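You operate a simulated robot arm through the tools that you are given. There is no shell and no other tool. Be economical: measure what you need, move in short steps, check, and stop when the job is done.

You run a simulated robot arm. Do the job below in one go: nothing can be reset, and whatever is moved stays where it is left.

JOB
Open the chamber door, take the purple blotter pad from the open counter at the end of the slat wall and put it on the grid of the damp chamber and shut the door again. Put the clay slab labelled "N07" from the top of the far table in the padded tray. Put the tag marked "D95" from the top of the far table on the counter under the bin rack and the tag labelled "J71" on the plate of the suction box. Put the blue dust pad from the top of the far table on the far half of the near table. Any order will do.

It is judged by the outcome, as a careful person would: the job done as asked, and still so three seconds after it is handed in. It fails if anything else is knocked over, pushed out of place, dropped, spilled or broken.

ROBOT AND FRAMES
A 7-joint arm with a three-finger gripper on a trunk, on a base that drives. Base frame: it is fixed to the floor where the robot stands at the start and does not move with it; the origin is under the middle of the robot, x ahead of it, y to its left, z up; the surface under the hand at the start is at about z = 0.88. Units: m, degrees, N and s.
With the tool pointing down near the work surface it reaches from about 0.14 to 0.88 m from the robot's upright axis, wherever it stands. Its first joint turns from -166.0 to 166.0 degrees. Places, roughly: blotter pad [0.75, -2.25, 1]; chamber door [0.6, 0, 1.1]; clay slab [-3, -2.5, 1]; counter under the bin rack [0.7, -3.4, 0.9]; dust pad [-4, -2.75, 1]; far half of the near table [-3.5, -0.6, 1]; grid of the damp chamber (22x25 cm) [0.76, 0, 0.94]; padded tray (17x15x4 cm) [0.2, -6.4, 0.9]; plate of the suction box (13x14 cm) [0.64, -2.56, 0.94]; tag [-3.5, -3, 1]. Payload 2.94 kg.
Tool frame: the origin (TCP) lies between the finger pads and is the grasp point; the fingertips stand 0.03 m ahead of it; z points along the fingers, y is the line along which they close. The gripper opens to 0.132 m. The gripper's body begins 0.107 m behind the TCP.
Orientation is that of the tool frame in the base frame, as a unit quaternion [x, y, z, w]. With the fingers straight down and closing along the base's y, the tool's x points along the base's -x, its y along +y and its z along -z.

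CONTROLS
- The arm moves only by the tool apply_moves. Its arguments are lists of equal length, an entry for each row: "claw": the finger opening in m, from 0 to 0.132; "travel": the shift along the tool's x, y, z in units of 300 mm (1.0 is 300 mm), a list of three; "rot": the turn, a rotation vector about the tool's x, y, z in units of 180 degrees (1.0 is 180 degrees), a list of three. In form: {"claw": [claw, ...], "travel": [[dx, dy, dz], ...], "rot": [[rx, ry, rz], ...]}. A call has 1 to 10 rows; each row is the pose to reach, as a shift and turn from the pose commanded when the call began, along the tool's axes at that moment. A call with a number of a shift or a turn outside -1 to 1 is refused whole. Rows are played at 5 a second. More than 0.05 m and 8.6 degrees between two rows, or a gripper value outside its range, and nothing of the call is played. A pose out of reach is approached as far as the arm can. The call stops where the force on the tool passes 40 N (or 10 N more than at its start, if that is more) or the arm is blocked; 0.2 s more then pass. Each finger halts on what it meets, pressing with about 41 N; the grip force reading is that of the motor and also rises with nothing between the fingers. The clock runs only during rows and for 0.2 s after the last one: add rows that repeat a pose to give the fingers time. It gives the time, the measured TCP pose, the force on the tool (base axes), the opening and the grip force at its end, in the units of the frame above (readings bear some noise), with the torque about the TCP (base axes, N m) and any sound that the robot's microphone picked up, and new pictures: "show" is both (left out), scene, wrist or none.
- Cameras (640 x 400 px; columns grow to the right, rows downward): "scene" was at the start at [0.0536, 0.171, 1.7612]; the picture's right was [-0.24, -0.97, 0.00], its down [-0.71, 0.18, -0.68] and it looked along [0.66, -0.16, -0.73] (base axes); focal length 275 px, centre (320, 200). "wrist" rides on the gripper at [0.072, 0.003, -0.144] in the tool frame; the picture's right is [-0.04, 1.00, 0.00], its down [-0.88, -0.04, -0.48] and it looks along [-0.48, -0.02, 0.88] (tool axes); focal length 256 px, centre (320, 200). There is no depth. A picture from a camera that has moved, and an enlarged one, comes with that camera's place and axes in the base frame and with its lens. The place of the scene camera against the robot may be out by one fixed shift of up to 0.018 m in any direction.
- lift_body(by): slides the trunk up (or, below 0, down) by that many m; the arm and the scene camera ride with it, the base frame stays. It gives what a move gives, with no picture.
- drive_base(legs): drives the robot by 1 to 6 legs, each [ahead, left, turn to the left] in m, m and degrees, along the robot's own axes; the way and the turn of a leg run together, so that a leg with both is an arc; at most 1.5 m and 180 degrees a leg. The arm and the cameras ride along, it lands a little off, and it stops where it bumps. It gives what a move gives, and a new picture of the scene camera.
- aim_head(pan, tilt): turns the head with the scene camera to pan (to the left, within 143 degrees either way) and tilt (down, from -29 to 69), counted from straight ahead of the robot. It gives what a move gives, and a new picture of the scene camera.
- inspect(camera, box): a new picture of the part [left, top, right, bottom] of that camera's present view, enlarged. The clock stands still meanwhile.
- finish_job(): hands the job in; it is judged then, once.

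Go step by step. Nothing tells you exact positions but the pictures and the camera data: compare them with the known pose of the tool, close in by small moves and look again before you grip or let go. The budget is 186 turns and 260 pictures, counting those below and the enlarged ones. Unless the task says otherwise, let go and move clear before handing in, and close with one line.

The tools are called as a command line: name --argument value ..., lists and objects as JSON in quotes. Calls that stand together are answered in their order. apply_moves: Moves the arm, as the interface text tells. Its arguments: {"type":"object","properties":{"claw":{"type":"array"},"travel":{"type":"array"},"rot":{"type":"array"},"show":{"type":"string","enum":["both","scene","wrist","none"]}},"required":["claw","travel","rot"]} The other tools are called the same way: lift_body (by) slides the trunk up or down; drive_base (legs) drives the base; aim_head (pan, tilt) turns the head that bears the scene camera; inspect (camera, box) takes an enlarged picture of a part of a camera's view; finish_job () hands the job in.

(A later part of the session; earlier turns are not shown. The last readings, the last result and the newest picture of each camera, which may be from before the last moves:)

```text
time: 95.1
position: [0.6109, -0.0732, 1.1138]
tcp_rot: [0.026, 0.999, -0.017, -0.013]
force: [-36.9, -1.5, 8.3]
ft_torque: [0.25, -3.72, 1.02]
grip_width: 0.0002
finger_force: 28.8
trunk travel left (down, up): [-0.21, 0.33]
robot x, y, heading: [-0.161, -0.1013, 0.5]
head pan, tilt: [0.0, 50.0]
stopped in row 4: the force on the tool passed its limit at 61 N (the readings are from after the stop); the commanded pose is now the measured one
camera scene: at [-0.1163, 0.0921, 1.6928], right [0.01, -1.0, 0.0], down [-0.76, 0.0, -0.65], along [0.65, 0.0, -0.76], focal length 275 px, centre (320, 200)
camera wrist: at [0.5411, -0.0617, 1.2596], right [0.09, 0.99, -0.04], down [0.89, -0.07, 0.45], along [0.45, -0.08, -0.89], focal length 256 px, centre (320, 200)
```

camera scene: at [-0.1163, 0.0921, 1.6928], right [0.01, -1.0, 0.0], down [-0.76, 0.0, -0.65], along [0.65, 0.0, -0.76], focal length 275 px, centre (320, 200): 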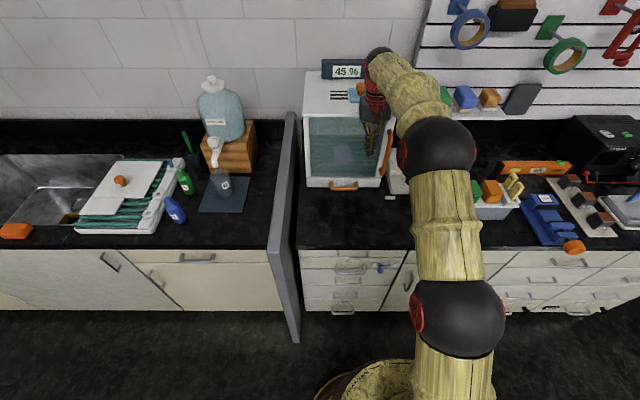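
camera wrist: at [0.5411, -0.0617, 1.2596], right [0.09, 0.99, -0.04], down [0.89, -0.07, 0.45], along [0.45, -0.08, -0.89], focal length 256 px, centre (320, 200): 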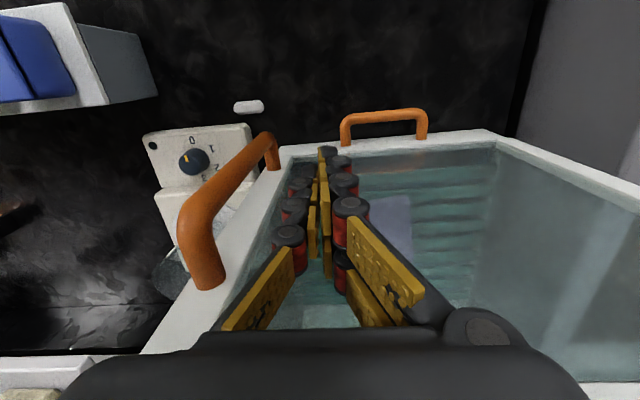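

The door is shut. I'll back the hand away and look toward the tables behind me.

apply_moves --claw '[0, 0, 0, 0, 0.05, 0.05]' --travel '[[0.1, 0, 0], [0.25, 0, 0], [0.35, 0, -0.1], [0.4, 0, -0.24], [0.4, 0, -0.38], [0.4, 0, -0.5]]' --rot '[[0, 0, 0], [0, 0, 0], [0, 0, 0], [0, 0, 0], [0, 0, 0], [0, 0, 0]]' --show "scene"

aim_head --pan -138 --tilt 22

aim_head --pan -100 --tilt 22

```text
time: 96.5
position: [0.5023, -0.0621, 1.2633]
tcp_rot: [0.026, 0.999, -0.018, -0.014]
force: [-0.7, 0.3, -0.4]
ft_torque: [-0.01, 0.03, 0.01]
grip_width: 0.0399
finger_force: 0.0
trunk travel left (down, up): [-0.21, 0.33]
robot x, y, heading: [-0.1651, -0.0965, 0.4]
head pan, tilt: [0.0, 50.0]
camera scene: at [-0.11, 0.0923, 1.6925], right [0.01, -1.0, 0.0], down [-0.77, 0.0, -0.64], along [0.64, 0.0, -0.77], focal length 275 px, centre (320, 200)
```

scene: 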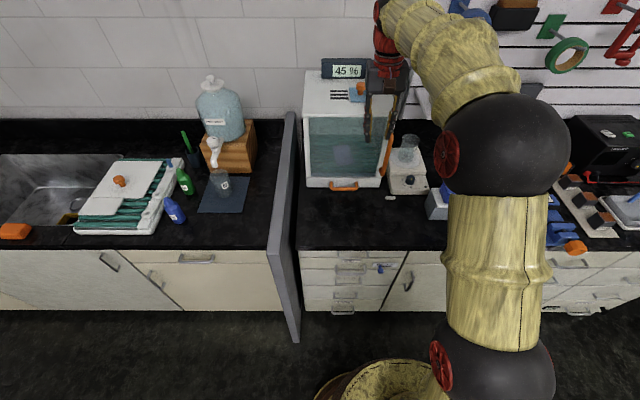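

```text
time: 98.7
position: [0.5026, -0.0611, 1.261]
tcp_rot: [0.027, 0.999, -0.018, -0.013]
force: [0.7, -0.4, 0.2]
ft_torque: [0.01, 0.06, -0.01]
grip_width: 0.0502
finger_force: 0.1
trunk travel left (down, up): [-0.21, 0.33]
robot x, y, heading: [-0.1606, -0.0951, 0.0]
head pan, tilt: [-138.0, 22.0]
camera scene: at [-0.2554, 0.0294, 1.7348], right [-0.67, 0.74, 0.0], down [0.28, 0.25, -0.93], along [-0.69, -0.62, -0.37], focal length 275 px, centre (320, 200)
```

scene: 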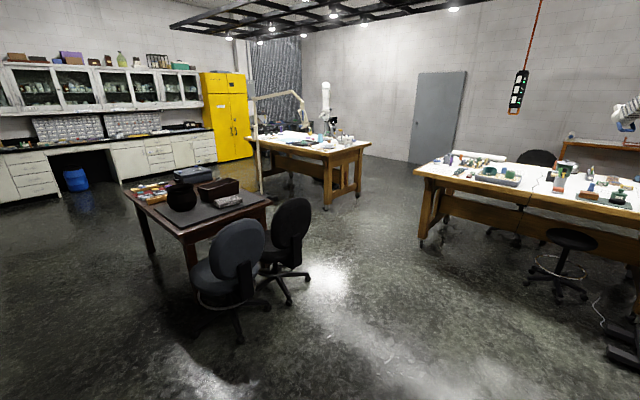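

```text
time: 99.8
position: [0.5039, -0.0617, 1.2611]
tcp_rot: [0.026, 0.999, -0.018, -0.013]
force: [-0.5, -0.1, -0.2]
ft_torque: [-0.01, 0.02, -0.01]
grip_width: 0.0503
finger_force: 0.0
trunk travel left (down, up): [-0.21, 0.33]
robot x, y, heading: [-0.1615, -0.097, 0.2]
head pan, tilt: [-100.0, 22.0]
camera scene: at [-0.2025, 0.0004, 1.7348], right [-0.99, 0.17, 0.0], down [0.06, 0.37, -0.93], along [-0.16, -0.91, -0.37], focal length 275 px, centre (320, 200)
```

scene: 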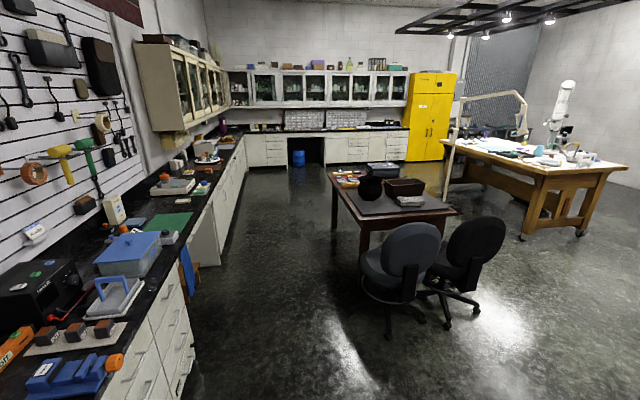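

The far table lies around x -3.05…-4.15, y -2.4…-4.3, and the near table north of it. I'll back away from the counter, turn around, and drive between the chairs and the tables.

drive_base --legs '[[-0.5, 0, 0], [0, 0, 180], [1.4, 0.1, 0], [0.25, 1.2, 0]]'

aim_head --pan 35 --tilt 35

```text
time: 122.3
position: [-2.9553, -1.4381, 1.2634]
tcp_rot: [0.999, -0.03, 0.013, -0.017]
force: [-0.4, -0.8, 0.3]
ft_torque: [-0.01, 0.03, -0.02]
grip_width: 0.05
finger_force: 0.1
trunk travel left (down, up): [-0.21, 0.33]
robot x, y, heading: [-2.2916, -1.4024, 179.9]
head pan, tilt: [-100.0, 22.0]
camera scene: at [-2.2395, -1.5045, 1.7348], right [0.98, -0.18, 0.0], down [-0.07, -0.37, -0.93], along [0.16, 0.91, -0.37], focal length 275 px, centre (320, 200)
```

scene: 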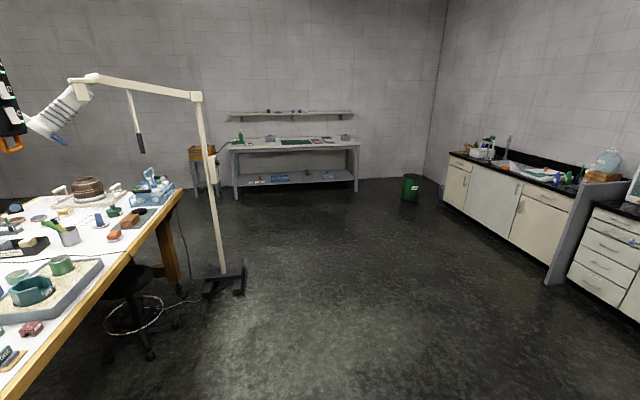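

```text
time: 124.5
position: [-2.9567, -1.4383, 1.2614]
tcp_rot: [0.999, -0.029, 0.013, -0.018]
force: [0.2, 0.5, -0.9]
ft_torque: [0.01, 0.02, 0.01]
grip_width: 0.0501
finger_force: 0.0
trunk travel left (down, up): [-0.21, 0.33]
robot x, y, heading: [-2.2905, -1.4053, 179.8]
head pan, tilt: [35.0, 35.0]
camera scene: at [-2.328, -1.6461, 1.7142], right [-0.57, 0.82, 0.0], down [0.47, 0.33, -0.82], along [-0.67, -0.47, -0.57], focal length 275 px, centre (320, 200)
```

scene: 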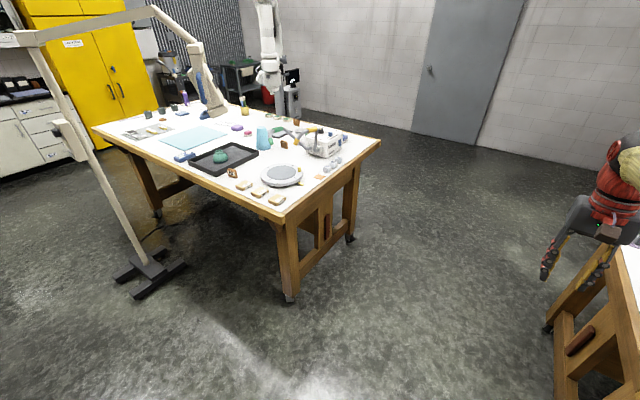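

The far table is in view with slabs near its corner. I'll enlarge the tabletop.

inspect --camera "scene" --box '[200, 110, 390, 229]'

inspect --camera "scene" --box '[85, 90, 275, 209]'

```text
3.36 times, centred on (295, 170) of scene
camera zoom: at [-2.328, -1.6461, 1.7142], right [-0.57, 0.82, 0.0], down [0.47, 0.33, -0.82], along [-0.67, -0.47, -0.57], focal length 923 px, centre (404, 302)
```

zoom: 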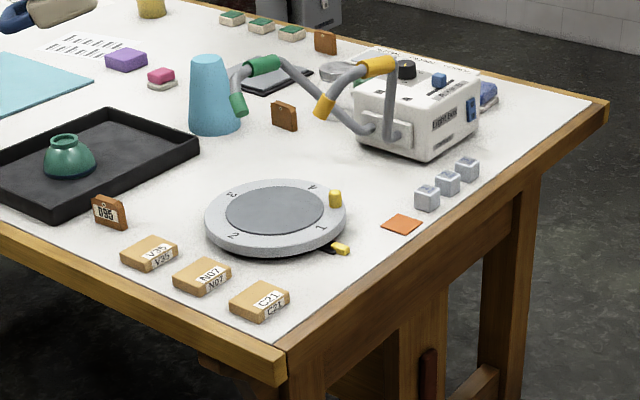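

```text
3.36 times, centred on (180, 150) of scene
camera zoom: at [-2.328, -1.6461, 1.7142], right [-0.57, 0.82, 0.0], down [0.47, 0.33, -0.82], along [-0.67, -0.47, -0.57], focal length 923 px, centre (791, 370)
```

zoom: 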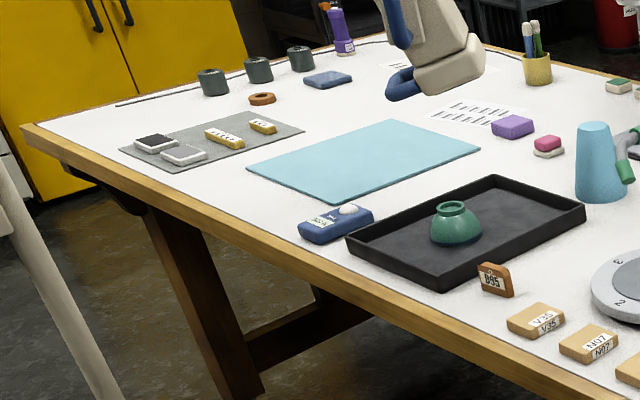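

I can read N07 (slab) and D95 (tag); the blue dust pad seems to be near (-4.0, -2.6). I'll enter the gap between the tables and face the far table to take the dust pad first.

drive_base --legs '[[1.45, 0.33, 0], [0, 0, 90]]'

aim_head --pan -5 --tilt 40

```text
time: 135.5
position: [-3.6386, -2.4216, 1.2613]
tcp_rot: [0.717, 0.696, -0.004, -0.022]
force: [0.8, 0.3, -0.3]
ft_torque: [0.0, -0.02, 0.01]
grip_width: 0.05
finger_force: 0.0
trunk travel left (down, up): [-0.21, 0.33]
robot x, y, heading: [-3.6878, -1.7573, -88.4]
head pan, tilt: [35.0, 35.0]
camera scene: at [-3.4438, -1.792, 1.7142], right [-0.8, -0.6, 0.0], down [-0.34, 0.46, -0.82], along [0.49, -0.66, -0.57], focal length 275 px, centre (320, 200)
```

scene: 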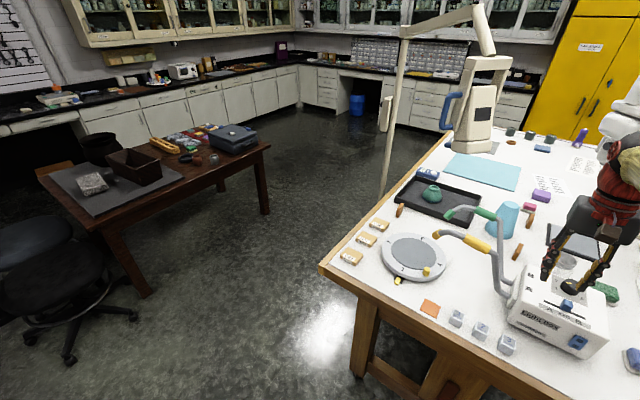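

```text
time: 136.6
position: [-3.6397, -2.4212, 1.2614]
tcp_rot: [0.717, 0.697, -0.004, -0.022]
force: [1.3, 0.6, 0.7]
ft_torque: [0.0, -0.01, 0.01]
grip_width: 0.0499
finger_force: 0.1
trunk travel left (down, up): [-0.21, 0.33]
robot x, y, heading: [-3.6937, -1.7555, -88.0]
head pan, tilt: [-5.0, 40.0]
camera scene: at [-3.5013, -1.8062, 1.7066], right [-1.0, 0.06, 0.0], down [0.04, 0.64, -0.77], along [-0.04, -0.76, -0.64], focal length 275 px, centre (320, 200)
```

scene: 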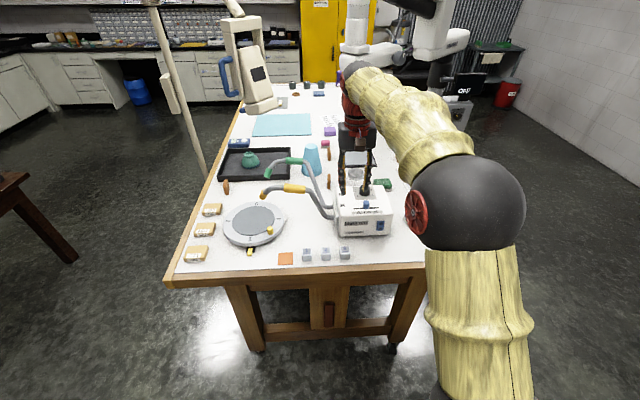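

Now the wrist view, to find the dust pad hidden behind the arm.

inspect --camera "wrist" --box '[0, 0, 640, 400]'

inspect --camera "scene" --box '[220, 100, 420, 225]'

```text
1.00 times, centred on (320, 200) of wrist (not enlarged: the box is as wide or as high as the picture)
camera zoom: at [-3.6302, -2.3528, 1.4074], right [1.0, -0.07, -0.04], down [-0.05, -0.89, 0.45], along [-0.07, -0.45, -0.89], focal length 256 px, centre (320, 200)
```

zoom: 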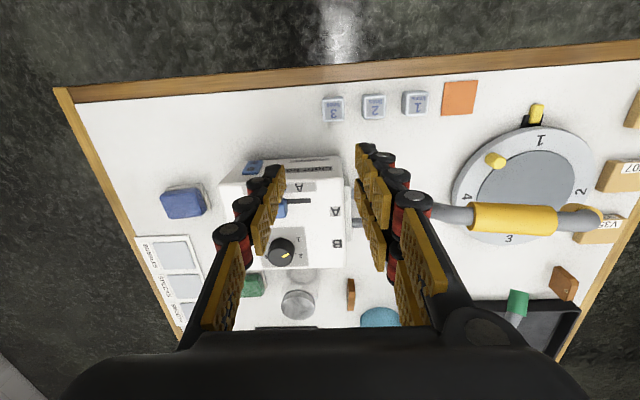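

```text
3.20 times, centred on (320, 162) of scene
camera zoom: at [-3.5013, -1.8062, 1.7066], right [-1.0, 0.06, 0.0], down [0.04, 0.64, -0.77], along [-0.04, -0.76, -0.64], focal length 879 px, centre (320, 320)
```

zoom: 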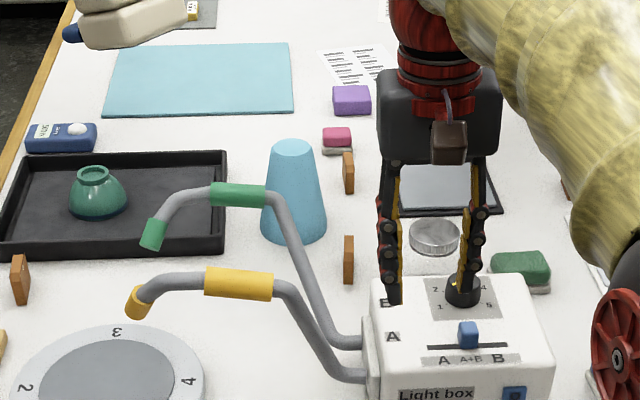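

The blue dust pad is at about (-3.94, -2.57) left of the light box; the table top is at z≈0.935. I'll move the base a bit closer and turn the hand 90° so the fingers straddle it along y.

drive_base --legs '[[0.12, -0.15, -2]]'

apply_moves --claw '[0.05, 0.05, 0.06, 0.07, 0.08, 0.09, 0.1, 0.1, 0.1, 0.1]' --travel '[[0, 0, 0], [0, 0, 0], [0, 0, 0], [0, 0, 0], [0, 0, 0], [0, 0, 0], [0, 0, 0], [0, 0, 0], [0, 0, 0], [0, 0, 0]]' --rot '[[0, 0, -0.047], [0, 0, -0.094], [0, 0, -0.141], [0, 0, -0.188], [0, 0, -0.235], [0, 0, -0.282], [0, 0, -0.329], [0, 0, -0.376], [0, 0, -0.423], [0, 0, -0.47]]'

```text
time: 138.1
position: [-3.8116, -2.5431, 1.2614]
tcp_rot: [0.728, 0.685, -0.003, -0.023]
force: [-0.1, 0.0, -0.1]
ft_torque: [0.04, -0.01, 0.0]
grip_width: 0.0502
finger_force: 0.1
trunk travel left (down, up): [-0.21, 0.33]
robot x, y, heading: [-3.8451, -1.8772, -90.2]
head pan, tilt: [-5.0, 40.0]
camera scene: at [-3.6538, -1.9331, 1.7067], right [-1.0, 0.09, 0.0], down [0.06, 0.64, -0.77], along [-0.07, -0.76, -0.64], focal length 275 px, centre (320, 200)
```

scene: 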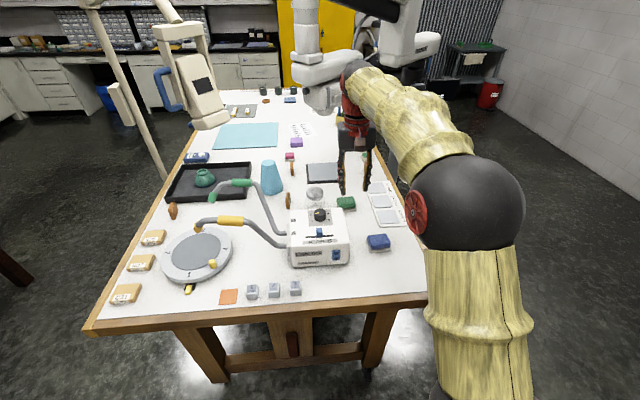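

```text
time: 140.3
position: [-3.8117, -2.5427, 1.2634]
tcp_rot: [0.077, 0.997, 0.013, -0.019]
force: [-0.5, -0.4, 0.0]
ft_torque: [-0.02, 0.03, 0.0]
grip_width: 0.1
finger_force: 0.1
trunk travel left (down, up): [-0.21, 0.33]
robot x, y, heading: [-3.8399, -1.8785, -90.3]
head pan, tilt: [-5.0, 40.0]
camera scene: at [-3.6533, -1.9326, 1.7066], right [-1.0, 0.09, 0.0], down [0.06, 0.64, -0.77], along [-0.07, -0.76, -0.64], focal length 275 px, centre (320, 200)
camera wrist: at [-3.8787, -2.5331, 1.4085], right [0.2, 0.98, 0.02], down [0.88, -0.19, 0.44], along [0.44, -0.07, -0.9], focal length 256 px, centre (320, 200)
```

scene: 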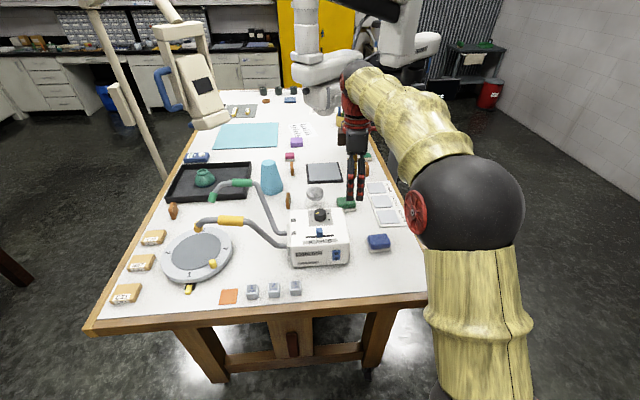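
wrist: 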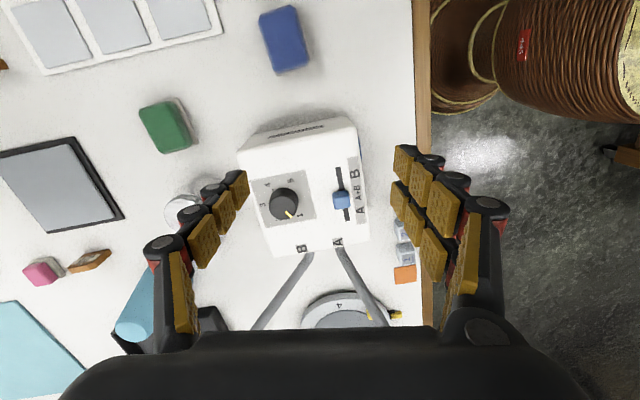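

The pad is seen at about (-3.935, -2.567), long along x. I'll move over it, align and come down to just above.

apply_moves --claw '[0.1, 0.1, 0.1, 0.1, 0.1, 0.1, 0.1, 0.1]' --travel '[[0.131, -0.047, 0], [0.262, -0.095, 0], [0.393, -0.142, 0], [0.393, -0.142, 0.15], [0.393, -0.142, 0.3], [0.393, -0.142, 0.45], [0.393, -0.142, 0.6], [0.393, -0.142, 0.7]]' --rot '[[0, 0, -0.025], [0, 0, -0.05], [0, 0, -0.05], [0, 0, -0.05], [0, 0, -0.05], [0, 0, -0.05], [0, 0, -0.05], [0, 0, -0.05]]'

```text
time: 142.1
position: [-3.9408, -2.5623, 1.0541]
tcp_rot: [0.0, 1.0, 0.014, -0.018]
force: [-0.3, -0.7, -1.0]
ft_torque: [0.04, -0.03, 0.01]
grip_width: 0.1
finger_force: 0.1
trunk travel left (down, up): [-0.21, 0.33]
robot x, y, heading: [-3.8386, -1.8747, -90.1]
head pan, tilt: [-5.0, 40.0]
camera scene: at [-3.6535, -1.933, 1.7066], right [-1.0, 0.09, 0.0], down [0.06, 0.64, -0.77], along [-0.07, -0.76, -0.64], focal length 275 px, centre (320, 200)
camera wrist: at [-4.0094, -2.5644, 1.2005], right [0.04, 1.0, 0.03], down [0.89, -0.05, 0.44], along [0.44, 0.0, -0.9], focal length 256 px, centre (320, 200)
```

scene: 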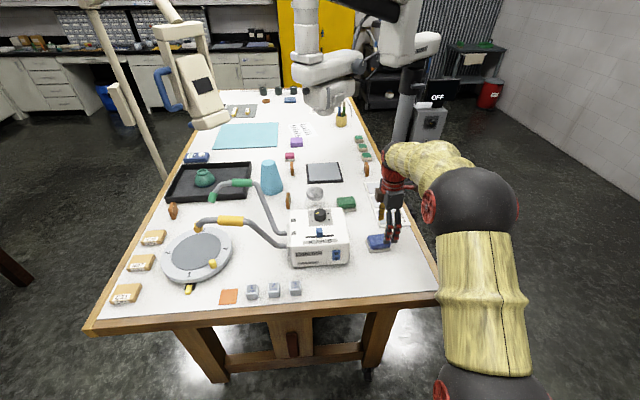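
wrist: 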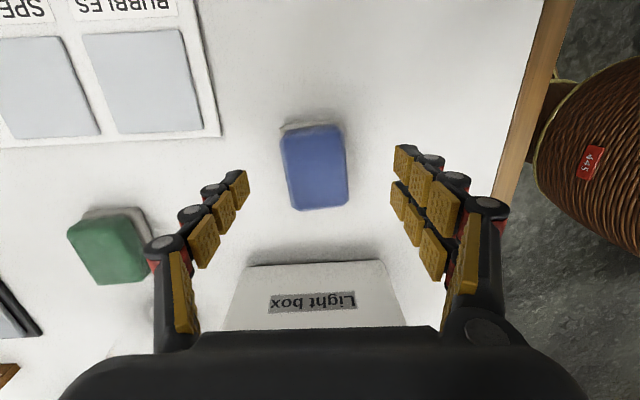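

Aligned. I'll descend to the pad and grip it.

apply_moves --claw '[0.1, 0.1, 0.1, 0.07, 0.04, 0.02, 0.02, 0.02, 0.02]' --travel '[[-0.02, -0.02, 0.12], [-0.03, -0.02, 0.24], [-0.03, -0.02, 0.28], [-0.03, -0.02, 0.28], [-0.03, -0.02, 0.28], [-0.03, -0.02, 0.28], [-0.03, -0.02, 0.28], [-0.03, -0.02, 0.28], [-0.03, -0.02, 0.28]]' --rot '[[0, 0, 0], [0, 0, 0], [0, 0, 0], [0, 0, 0], [0, 0, 0], [0, 0, 0], [0, 0, 0], [0, 0, 0], [0, 0, 0]]' --show "wrist"

apply_moves --claw '[0.02, 0.02, 0.02, 0.02, 0.02, 0.02]' --travel '[[0, 0, -0.15], [0, 0, -0.3], [0, 0, -0.45], [0, 0, -0.6], [0, 0, -0.75], [0, 0, -0.9]]' --rot '[[0, 0, 0], [0, 0, 0], [0, 0, 0], [0, 0, 0], [0, 0, 0], [0, 0, 0]]'

```text
time: 143.9
position: [-3.9371, -2.5737, 0.9796]
tcp_rot: [0.0, 1.0, 0.003, -0.018]
force: [1.0, -5.4, 10.6]
ft_torque: [-0.27, -0.07, -0.03]
grip_width: 0.0602
finger_force: 18.2
trunk travel left (down, up): [-0.21, 0.33]
robot x, y, heading: [-3.8421, -1.8789, -90.3]
head pan, tilt: [-5.0, 40.0]
stopped in row 8: the force on the tool passed its limit at 44 N (the readings are from after the stop); the commanded pose is now the measured one
camera wrist: at [-4.0048, -2.5713, 1.1259], right [0.04, 1.0, 0.01], down [0.9, -0.04, 0.44], along [0.44, -0.01, -0.9], focal length 256 px, centre (320, 200)
```

wrist: 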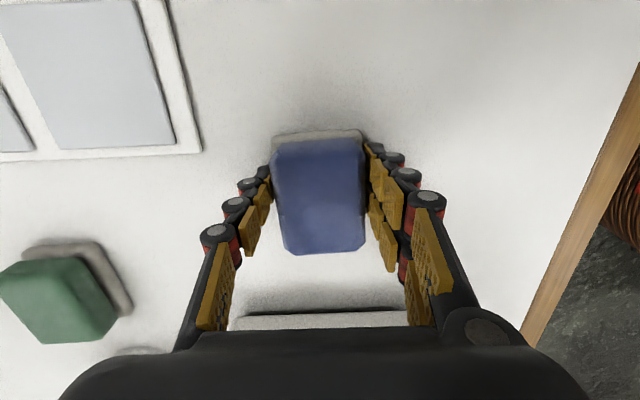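

```text
time: 145.3
position: [-3.9275, -2.5742, 1.2482]
tcp_rot: [0.001, 1.0, 0.008, -0.018]
force: [0.1, -0.5, -1.3]
ft_torque: [0.01, 0.01, 0.02]
grip_width: 0.0595
finger_force: 41.0
trunk travel left (down, up): [-0.21, 0.33]
robot x, y, heading: [-3.8417, -1.8791, -90.1]
head pan, tilt: [-5.0, 40.0]
camera scene: at [-3.6533, -1.9325, 1.7066], right [-1.0, 0.09, 0.0], down [0.06, 0.64, -0.77], along [-0.07, -0.76, -0.64], focal length 275 px, centre (320, 200)
camera wrist: at [-3.995, -2.5738, 1.3942], right [0.04, 1.0, 0.01], down [0.9, -0.04, 0.44], along [0.44, -0.01, -0.9], focal length 256 px, centre (320, 200)
```

scene: 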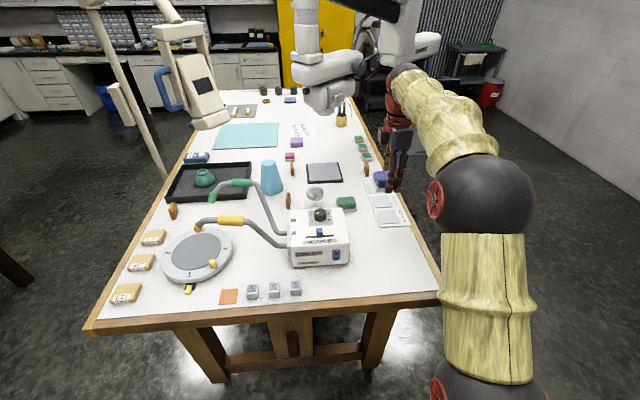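
wrist: 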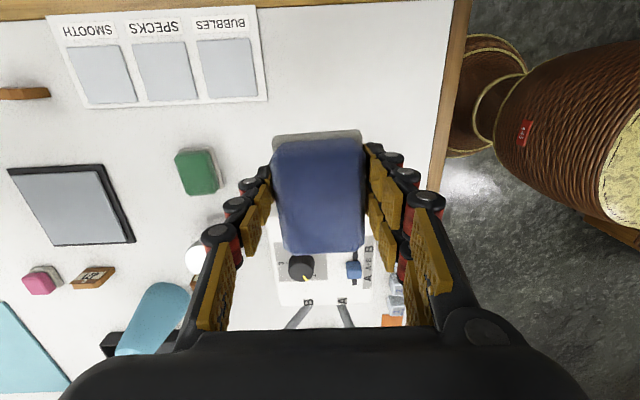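

The dust pad is in hand. A tag's label is readable in the wrist view, so I'll enlarge it before leaving.

inspect --camera "wrist" --box '[60, 250, 140, 300]'

drive_base --legs '[[-0.15, 0, 0], [0, 0, 180]]'

aim_head --pan 0 --tilt 42

```text
8.00 times, centred on (100, 275) of wrist
camera zoom: at [-3.995, -2.5738, 1.3942], right [0.04, 1.0, 0.01], down [0.9, -0.04, 0.44], along [0.44, -0.01, -0.9], focal length 2048 px, centre (2080, -400)
```

zoom: 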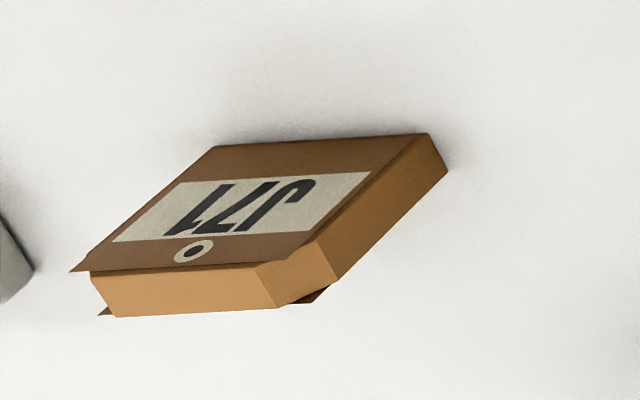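

```text
time: 154.0
position: [-3.7708, -1.0265, 1.2487]
tcp_rot: [1.0, 0.011, 0.019, 0.006]
force: [-0.1, -0.1, -1.2]
ft_torque: [0.0, 0.01, 0.0]
grip_width: 0.0589
finger_force: 41.4
trunk travel left (down, up): [-0.21, 0.33]
robot x, y, heading: [-3.842, -1.7299, 90.7]
head pan, tilt: [-5.0, 40.0]
camera scene: at [-4.0188, -1.673, 1.7066], right [1.0, -0.07, 0.0], down [-0.05, -0.64, -0.77], along [0.06, 0.76, -0.64], focal length 275 px, centre (320, 200)
```

scene: 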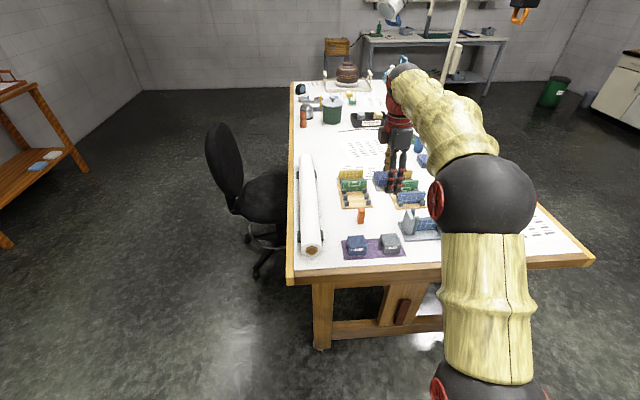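

```text
time: 154.7
position: [-3.77, -1.0266, 1.2483]
tcp_rot: [1.0, 0.009, 0.018, 0.007]
force: [0.3, 0.6, -0.8]
ft_torque: [0.0, -0.01, -0.04]
grip_width: 0.059
finger_force: 41.7
trunk travel left (down, up): [-0.21, 0.33]
robot x, y, heading: [-3.8398, -1.7282, 91.1]
head pan, tilt: [0.0, 42.0]
camera scene: at [-4.0261, -1.6742, 1.7037], right [1.0, 0.01, 0.0], down [0.01, -0.67, -0.74], along [-0.01, 0.74, -0.67], focal length 275 px, centre (320, 200)
```

scene: 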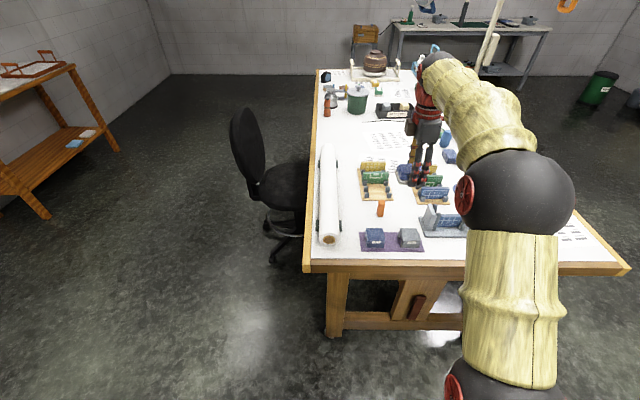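

J71 is identified, at about (-3.61, -3.09). The near table is ahead, and I'll look with the wrist camera for a free spot.

inspect --camera "wrist" --box '[0, 0, 640, 400]'

aim_head --pan -40 --tilt 42

```text
1.00 times, centred on (320, 200) of wrist (not enlarged: the box is as wide or as high as the picture)
camera zoom: at [-3.7045, -1.0265, 1.3943], right [-0.02, -1.0, 0.01], down [-0.9, 0.03, 0.44], along [-0.44, 0.0, -0.9], focal length 256 px, centre (320, 200)
```

zoom: 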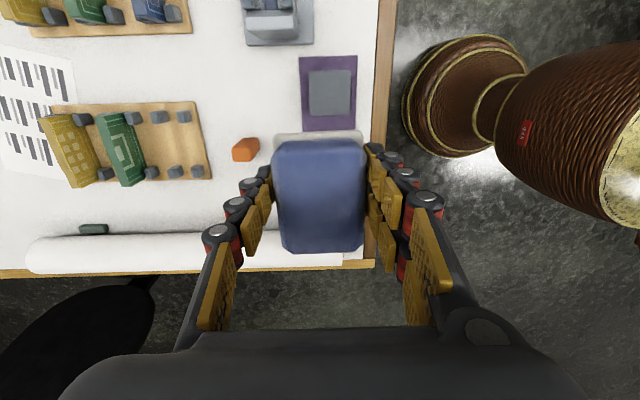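

```text
time: 155.8
position: [-3.7705, -1.0262, 1.2477]
tcp_rot: [1.0, 0.009, 0.018, 0.007]
force: [-0.9, -1.0, 0.1]
ft_torque: [0.02, 0.04, 0.0]
grip_width: 0.0589
finger_force: 40.9
trunk travel left (down, up): [-0.21, 0.33]
robot x, y, heading: [-3.8449, -1.7231, 90.8]
head pan, tilt: [-40.0, 42.0]
camera scene: at [-3.9722, -1.6929, 1.7037], right [0.78, -0.63, 0.0], down [-0.42, -0.52, -0.74], along [0.47, 0.58, -0.67], focal length 275 px, centre (320, 200)
```

scene: 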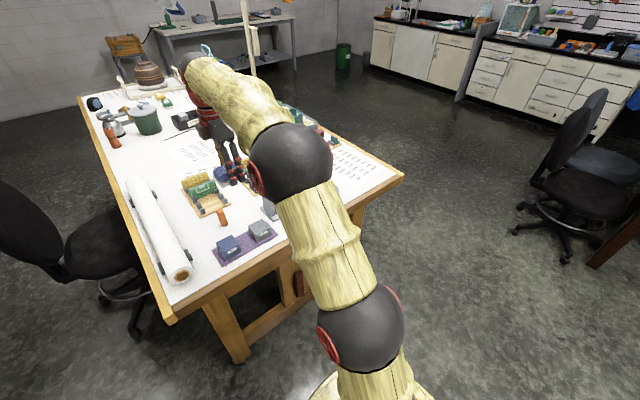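

The table's south-east corner looks open. I'll slide right to look at it from above.

drive_base --legs '[[0.02, -0.5, 0]]'

inspect --camera "wrist" --box '[0, 0, 640, 400]'

```text
time: 158.7
position: [-3.2679, -0.9999, 1.2488]
tcp_rot: [1.0, 0.008, 0.019, 0.006]
force: [0.7, 0.2, -0.9]
ft_torque: [0.02, 0.04, -0.03]
grip_width: 0.0591
finger_force: 40.6
trunk travel left (down, up): [-0.21, 0.33]
robot x, y, heading: [-3.34, -1.6973, 90.7]
head pan, tilt: [-40.0, 42.0]
camera scene: at [-3.4718, -1.6655, 1.7037], right [0.77, -0.63, 0.0], down [-0.42, -0.52, -0.74], along [0.47, 0.57, -0.67], focal length 275 px, centre (320, 200)
```

scene: 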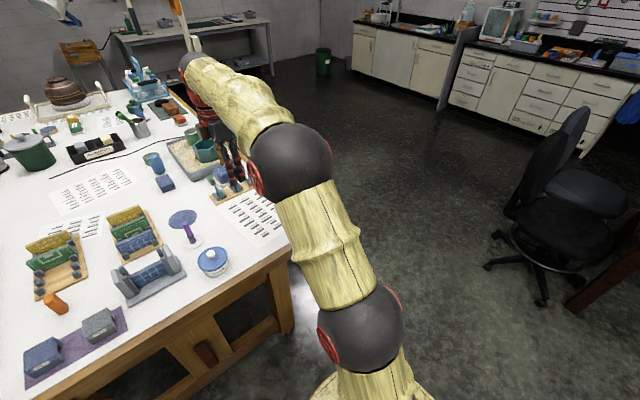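

```text
1.00 times, centred on (320, 200) of wrist (not enlarged: the box is as wide or as high as the picture)
camera zoom: at [-3.2025, -0.9997, 1.3943], right [-0.03, -1.0, 0.01], down [-0.9, 0.03, 0.44], along [-0.44, 0.0, -0.9], focal length 256 px, centre (320, 200)
```

zoom: 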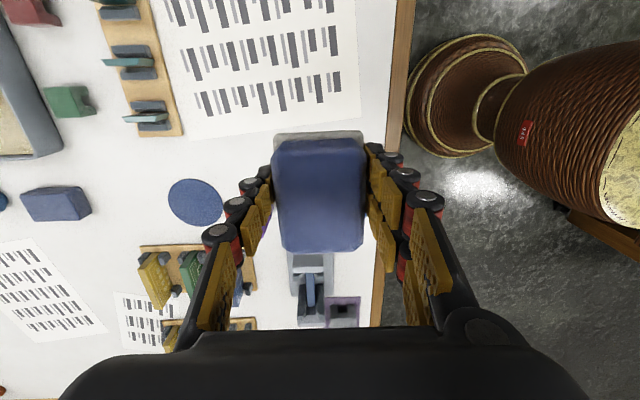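

It's cluttered: a jar, a stand and paper sheets. I'll enlarge to pick a bare patch.

aim_head --pan -5 --tilt 55

aim_head --pan 20 --tilt 45

```text
time: 159.7
position: [-3.2679, -0.9989, 1.2477]
tcp_rot: [1.0, 0.009, 0.018, 0.007]
force: [-0.4, -0.3, 0.1]
ft_torque: [-0.02, 0.01, 0.0]
grip_width: 0.0588
finger_force: 41.6
trunk travel left (down, up): [-0.21, 0.33]
robot x, y, heading: [-3.3413, -1.6984, 90.9]
head pan, tilt: [-5.0, 55.0]
camera scene: at [-3.5196, -1.6583, 1.686], right [1.0, -0.08, 0.0], down [-0.06, -0.82, -0.57], along [0.04, 0.57, -0.82], focal length 275 px, centre (320, 200)
```

scene: 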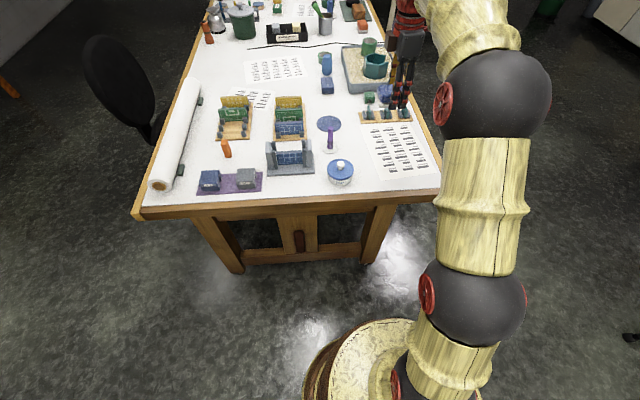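

```text
time: 160.6
position: [-3.2683, -0.9995, 1.2491]
tcp_rot: [1.0, 0.008, 0.018, 0.007]
force: [-0.4, 0.7, -0.9]
ft_torque: [-0.02, 0.02, -0.02]
grip_width: 0.0588
finger_force: 40.9
trunk travel left (down, up): [-0.21, 0.33]
robot x, y, heading: [-3.3376, -1.6977, 90.7]
head pan, tilt: [20.0, 45.0]
camera scene: at [-3.5538, -1.6541, 1.6994], right [0.94, 0.35, 0.0], down [0.25, -0.66, -0.71], along [-0.25, 0.66, -0.71], focal length 275 px, centre (320, 200)
```

scene: 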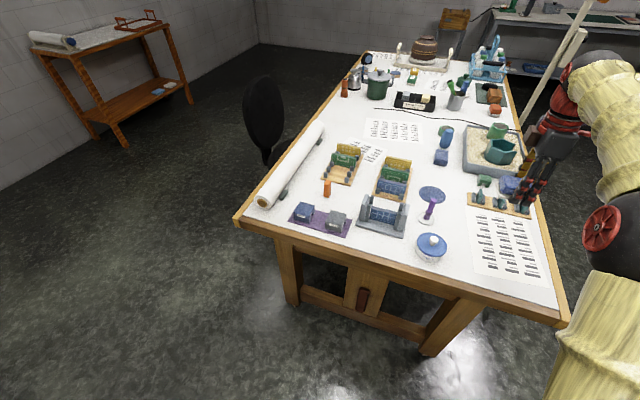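

I'd like to use the bare patch near (-3.41, -0.68); I'll enlarge to understand the purple disc object next to it.

inspect --camera "scene" --box '[340, 110, 560, 270]'

```text
2.50 times, centred on (450, 190) of scene
camera zoom: at [-3.5538, -1.6541, 1.6994], right [0.94, 0.35, 0.0], down [0.25, -0.66, -0.71], along [-0.25, 0.66, -0.71], focal length 687 px, centre (-5, 225)
```

zoom: 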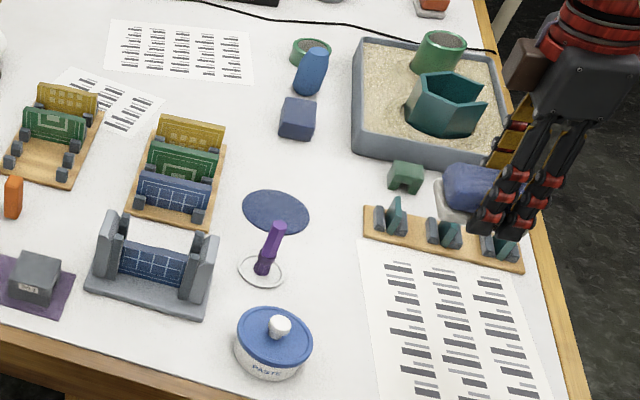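

The disc is a flat mat; the bare patch between it and the small blue block, around (-3.42, -0.62), works. I'll drive closer to the table edge to reach it.

drive_base --legs '[[0.23, 0.12, 0]]'

inspect --camera "wrist" --box '[0, 0, 640, 400]'

```text
time: 162.5
position: [-3.3914, -0.7706, 1.247]
tcp_rot: [1.0, 0.009, 0.018, 0.007]
force: [-1.2, 0.8, 0.0]
ft_torque: [-0.04, 0.0, 0.02]
grip_width: 0.0588
finger_force: 40.8
trunk travel left (down, up): [-0.21, 0.33]
robot x, y, heading: [-3.4652, -1.4691, 90.7]
head pan, tilt: [20.0, 45.0]
camera scene: at [-3.6765, -1.4266, 1.6993], right [0.94, 0.35, 0.0], down [0.25, -0.66, -0.71], along [-0.25, 0.66, -0.71], focal length 275 px, centre (320, 200)
```

scene: 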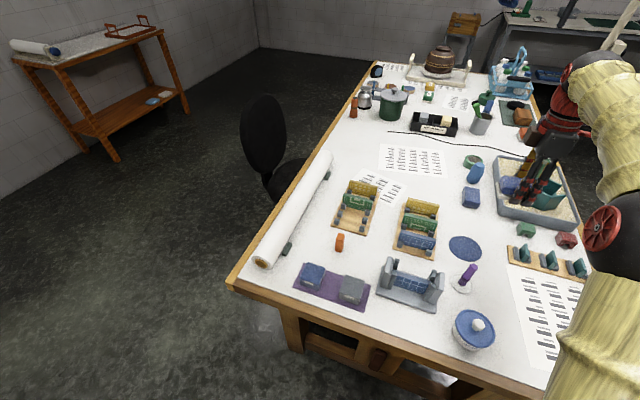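

```text
1.00 times, centred on (320, 200) of wrist (not enlarged: the box is as wide or as high as the picture)
camera zoom: at [-3.3257, -0.7721, 1.3937], right [-0.03, -1.0, 0.01], down [-0.9, 0.03, 0.44], along [-0.44, 0.0, -0.9], focal length 256 px, centre (320, 200)
```

zoom: 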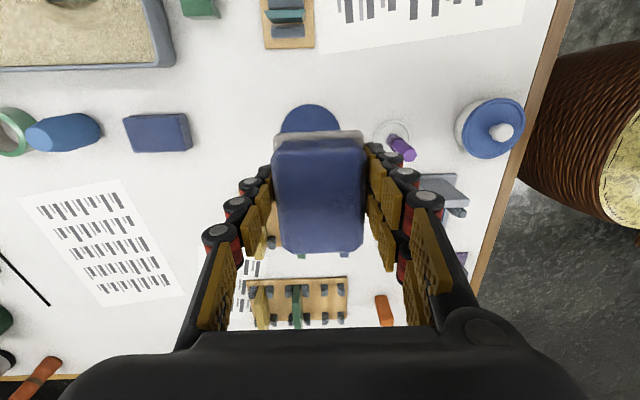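

The patch between the mat and the blue block is clear. I'll move over it and lower to just above the table.

apply_moves --claw '[0.02, 0.02, 0.02, 0.02, 0.02, 0.02, 0.02, 0.02, 0.02]' --travel '[[-0.05, -0.125, 0], [-0.1, -0.25, 0], [-0.15, -0.375, 0], [-0.2, -0.49, 0], [-0.2, -0.49, 0.15], [-0.2, -0.49, 0.3], [-0.2, -0.49, 0.45], [-0.2, -0.49, 0.6], [-0.2, -0.49, 0.75]]' --rot '[[0, 0, 0], [0, 0, 0], [0, 0, 0], [0, 0, 0], [0, 0, 0], [0, 0, 0], [0, 0, 0], [0, 0, 0], [0, 0, 0]]'

```text
time: 164.5
position: [-3.4475, -0.6294, 1.0167]
tcp_rot: [1.0, 0.009, 0.019, 0.008]
force: [-0.3, 0.2, 0.1]
ft_torque: [-0.06, 0.02, 0.04]
grip_width: 0.0589
finger_force: 40.8
out of reach, approached as far as the arm can: row 4, 5
trunk travel left (down, up): [-0.21, 0.33]
robot x, y, heading: [-3.4648, -1.4704, 90.8]
head pan, tilt: [20.0, 45.0]
camera scene: at [-3.6763, -1.4258, 1.6993], right [0.94, 0.35, 0.0], down [0.25, -0.66, -0.71], along [-0.25, 0.66, -0.71], focal length 275 px, centre (320, 200)
camera wrist: at [-3.3804, -0.6302, 1.1635], right [-0.03, -1.0, 0.01], down [-0.9, 0.03, 0.44], along [-0.44, 0.0, -0.9], focal length 256 px, centre (320, 200)
```

scene: 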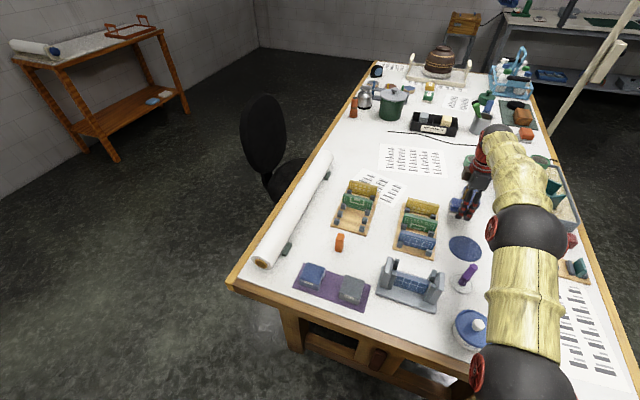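
wrist: 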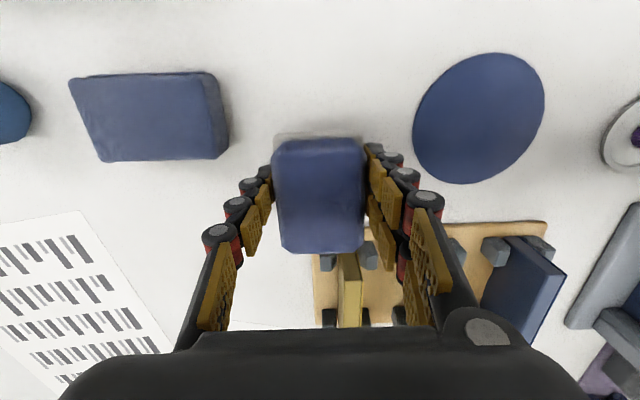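

Clear of the board, mat and block. I'll lower gently to contact.

apply_moves --claw '[0.02, 0.02, 0.02]' --travel '[[0.02, 0, 0.05], [0.03, 0, 0.09], [0.03, 0, 0.115]]' --rot '[[0, 0, 0], [0, 0, 0], [0, 0, 0]]' --show "none"

```text
time: 165.3
position: [-3.4362, -0.6307, 0.9846]
tcp_rot: [1.0, 0.009, 0.018, 0.008]
force: [0.3, 0.5, -0.8]
ft_torque: [0.03, 0.01, 0.02]
grip_width: 0.0588
finger_force: 41.2
trunk travel left (down, up): [-0.21, 0.33]
robot x, y, heading: [-3.4628, -1.4731, 90.8]
head pan, tilt: [20.0, 45.0]
```

apply_moves --claw '[0.02, 0.02, 0.02, 0.02]' --travel '[[0, 0, 0.01], [0, 0, 0.02], [0, 0, 0.03], [0, 0, 0.04]]' --rot '[[0, 0, 0], [0, 0, 0], [0, 0, 0], [0, 0, 0]]' --show "wrist"

```text
time: 166.3
position: [-3.4339, -0.6305, 0.9791]
tcp_rot: [1.0, 0.009, 0.018, 0.003]
force: [-2.4, -8.9, 30.4]
ft_torque: [-0.2, 0.43, 0.13]
grip_width: 0.0591
finger_force: 41.0
trunk travel left (down, up): [-0.21, 0.33]
robot x, y, heading: [-3.4642, -1.474, 90.7]
head pan, tilt: [20.0, 45.0]
camera wrist: at [-3.3698, -0.6321, 1.1257], right [-0.03, -1.0, 0.0], down [-0.9, 0.03, 0.44], along [-0.44, 0.01, -0.9], focal length 256 px, centre (320, 200)
```

wrist: 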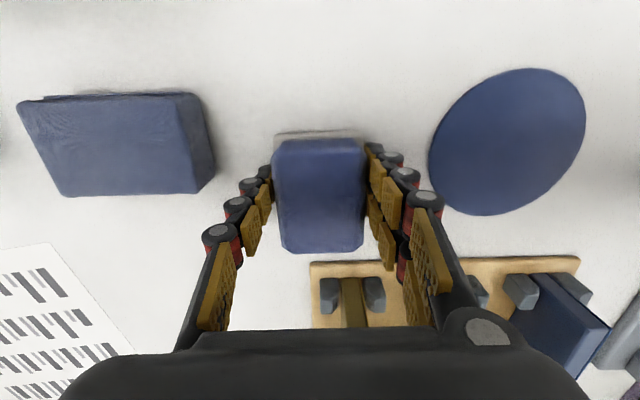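

Contact made. I'll release and rise straight up.

apply_moves --claw '[0.06, 0.07, 0.08, 0.08, 0.08, 0.08, 0.08, 0.08, 0.08]' --travel '[[0, 0, -0.008], [0, 0, -0.015], [0, 0, -0.015], [0, 0, -0.1], [0, 0, -0.25], [0, 0, -0.4], [0, 0, -0.55], [0, 0, -0.7], [0, 0, -0.85]]' --rot '[[0, 0, 0], [0, 0, 0], [0, 0, 0], [0, 0, 0], [0, 0, 0], [0, 0, 0], [0, 0, 0], [0, 0, 0], [0, 0, 0]]' --show "wrist"

```text
time: 168.3
position: [-3.4456, -0.6509, 1.2169]
tcp_rot: [1.0, 0.009, 0.019, 0.008]
force: [0.0, -1.2, -0.6]
ft_torque: [-0.01, -0.02, 0.02]
grip_width: 0.0801
finger_force: 0.1
out of reach, approached as far as the arm can: row 8, 9
trunk travel left (down, up): [-0.21, 0.33]
robot x, y, heading: [-3.4651, -1.4725, 90.6]
head pan, tilt: [20.0, 45.0]
camera wrist: at [-3.3802, -0.6507, 1.3643], right [-0.03, -1.0, 0.02], down [-0.9, 0.03, 0.44], along [-0.44, 0.0, -0.9], focal length 256 px, centre (320, 200)
```

wrist: 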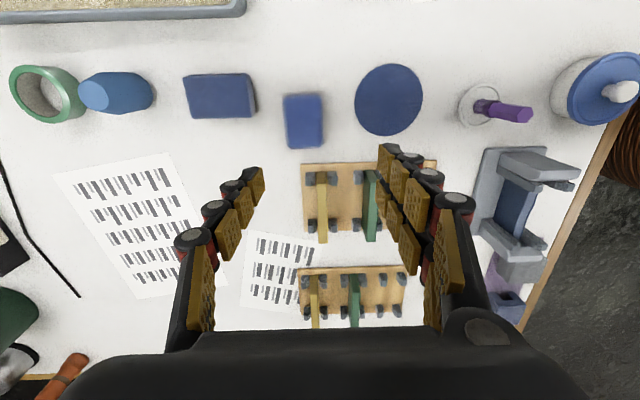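

The dust pad lies free on the near table. Next is J71, best reached from the far table's west side; I'll back up and check that side.

drive_base --legs '[[-0.28, 0, 0]]'

aim_head --pan 125 --tilt 35

```text
time: 170.2
position: [-3.4355, -0.9314, 1.219]
tcp_rot: [1.0, 0.004, 0.019, 0.007]
force: [0.2, -0.4, 0.6]
ft_torque: [0.03, 0.02, 0.01]
grip_width: 0.08
finger_force: 0.1
trunk travel left (down, up): [-0.21, 0.33]
robot x, y, heading: [-3.4598, -1.7523, 90.2]
head pan, tilt: [20.0, 45.0]
camera scene: at [-3.6735, -1.706, 1.6994], right [0.94, 0.35, 0.0], down [0.24, -0.66, -0.71], along [-0.24, 0.66, -0.71], focal length 275 px, centre (320, 200)
```

scene: 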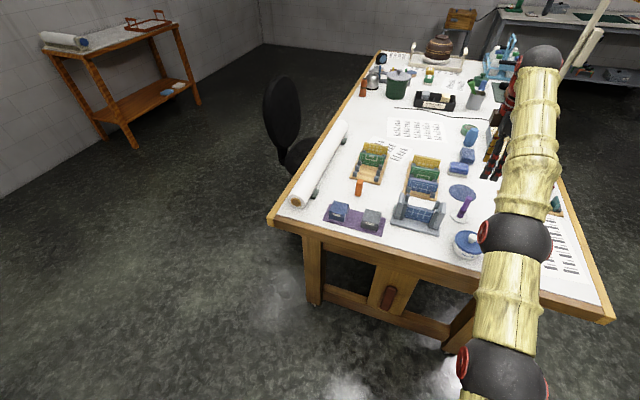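

```text
time: 172.0
position: [-3.4358, -0.9319, 1.2191]
tcp_rot: [1.0, 0.004, 0.019, 0.006]
force: [0.1, 0.2, -0.4]
ft_torque: [0.0, 0.01, -0.01]
grip_width: 0.0801
finger_force: 0.0
trunk travel left (down, up): [-0.21, 0.33]
robot x, y, heading: [-3.4615, -1.7524, 90.2]
head pan, tilt: [125.0, 35.0]
camera scene: at [-3.7174, -1.8325, 1.7142], right [-0.58, 0.82, 0.0], down [0.47, 0.33, -0.82], along [-0.67, -0.47, -0.57], focal length 275 px, centre (320, 200)
```

scene: 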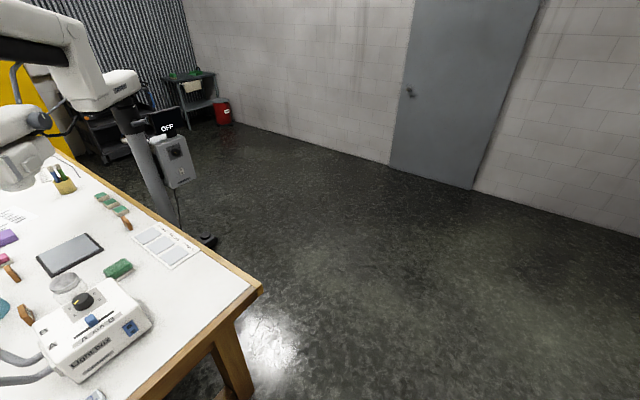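

The microscope stand's base is at about (-4.6, -3.7), so I'll stand further north-west, facing the table diagonally. I'll raise the trunk for clearance first.

lift_body --by 0.15

drive_base --legs '[[0, 0.8, 0], [-0.8, 0, 0], [0, 0, -135]]'

aim_head --pan 0 --tilt 45

```text
time: 173.8
position: [-3.4357, -0.9306, 1.3681]
tcp_rot: [1.0, 0.004, 0.018, 0.008]
force: [-0.8, 0.2, -0.1]
ft_torque: [0.0, -0.02, -0.03]
grip_width: 0.0799
finger_force: 0.0
trunk travel left (down, up): [-0.36, 0.18]
robot x, y, heading: [-3.4604, -1.7556, 89.8]
head pan, tilt: [125.0, 35.0]
```

```text
time: 180.8
position: [-4.1657, -1.5468, 1.3243]
tcp_rot: [0.999, -0.043, 0.018, 0.0]
force: [6.8, 2.6, 4.0]
ft_torque: [-0.25, 0.78, 0.02]
grip_width: 0.0791
finger_force: 0.1
trunk travel left (down, up): [-0.36, 0.18]
robot x, y, heading: [-4.2941, -2.3659, 85.0]
head pan, tilt: [125.0, 35.0]
stopped in leg 2: the robot was blocked; the commanded pose is now the measured one
camera scene: at [-4.5459, -2.4026, 1.8665], right [-0.5, 0.87, -0.01], down [0.49, 0.27, -0.83], along [-0.71, -0.41, -0.56], focal length 275 px, centre (320, 200)
```

scene: 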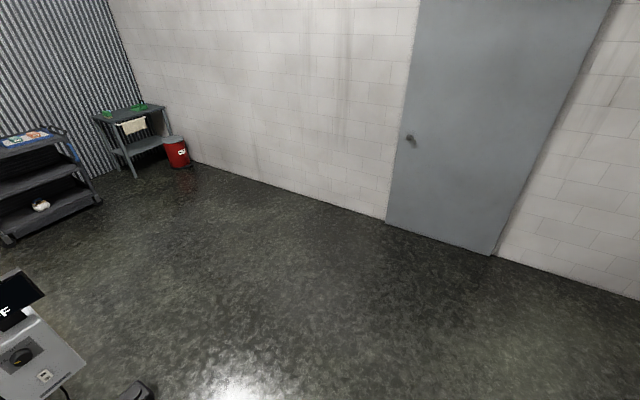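

```text
time: 182.9
position: [-4.2011, -1.5482, 1.3489]
tcp_rot: [0.999, -0.033, 0.021, -0.018]
force: [0.1, -0.6, 0.1]
ft_torque: [-0.06, 0.01, -0.02]
grip_width: 0.08
finger_force: 0.1
trunk travel left (down, up): [-0.36, 0.18]
robot x, y, heading: [-4.2972, -2.3602, 85.9]
head pan, tilt: [0.0, 45.0]
camera scene: at [-4.4759, -2.2935, 1.8494], right [1.0, -0.07, 0.0], down [-0.05, -0.71, -0.71], along [0.05, 0.7, -0.71], focal length 275 px, centre (320, 200)
```

scene: 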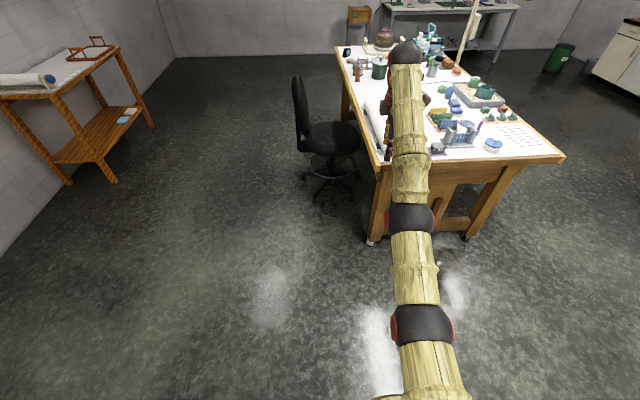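

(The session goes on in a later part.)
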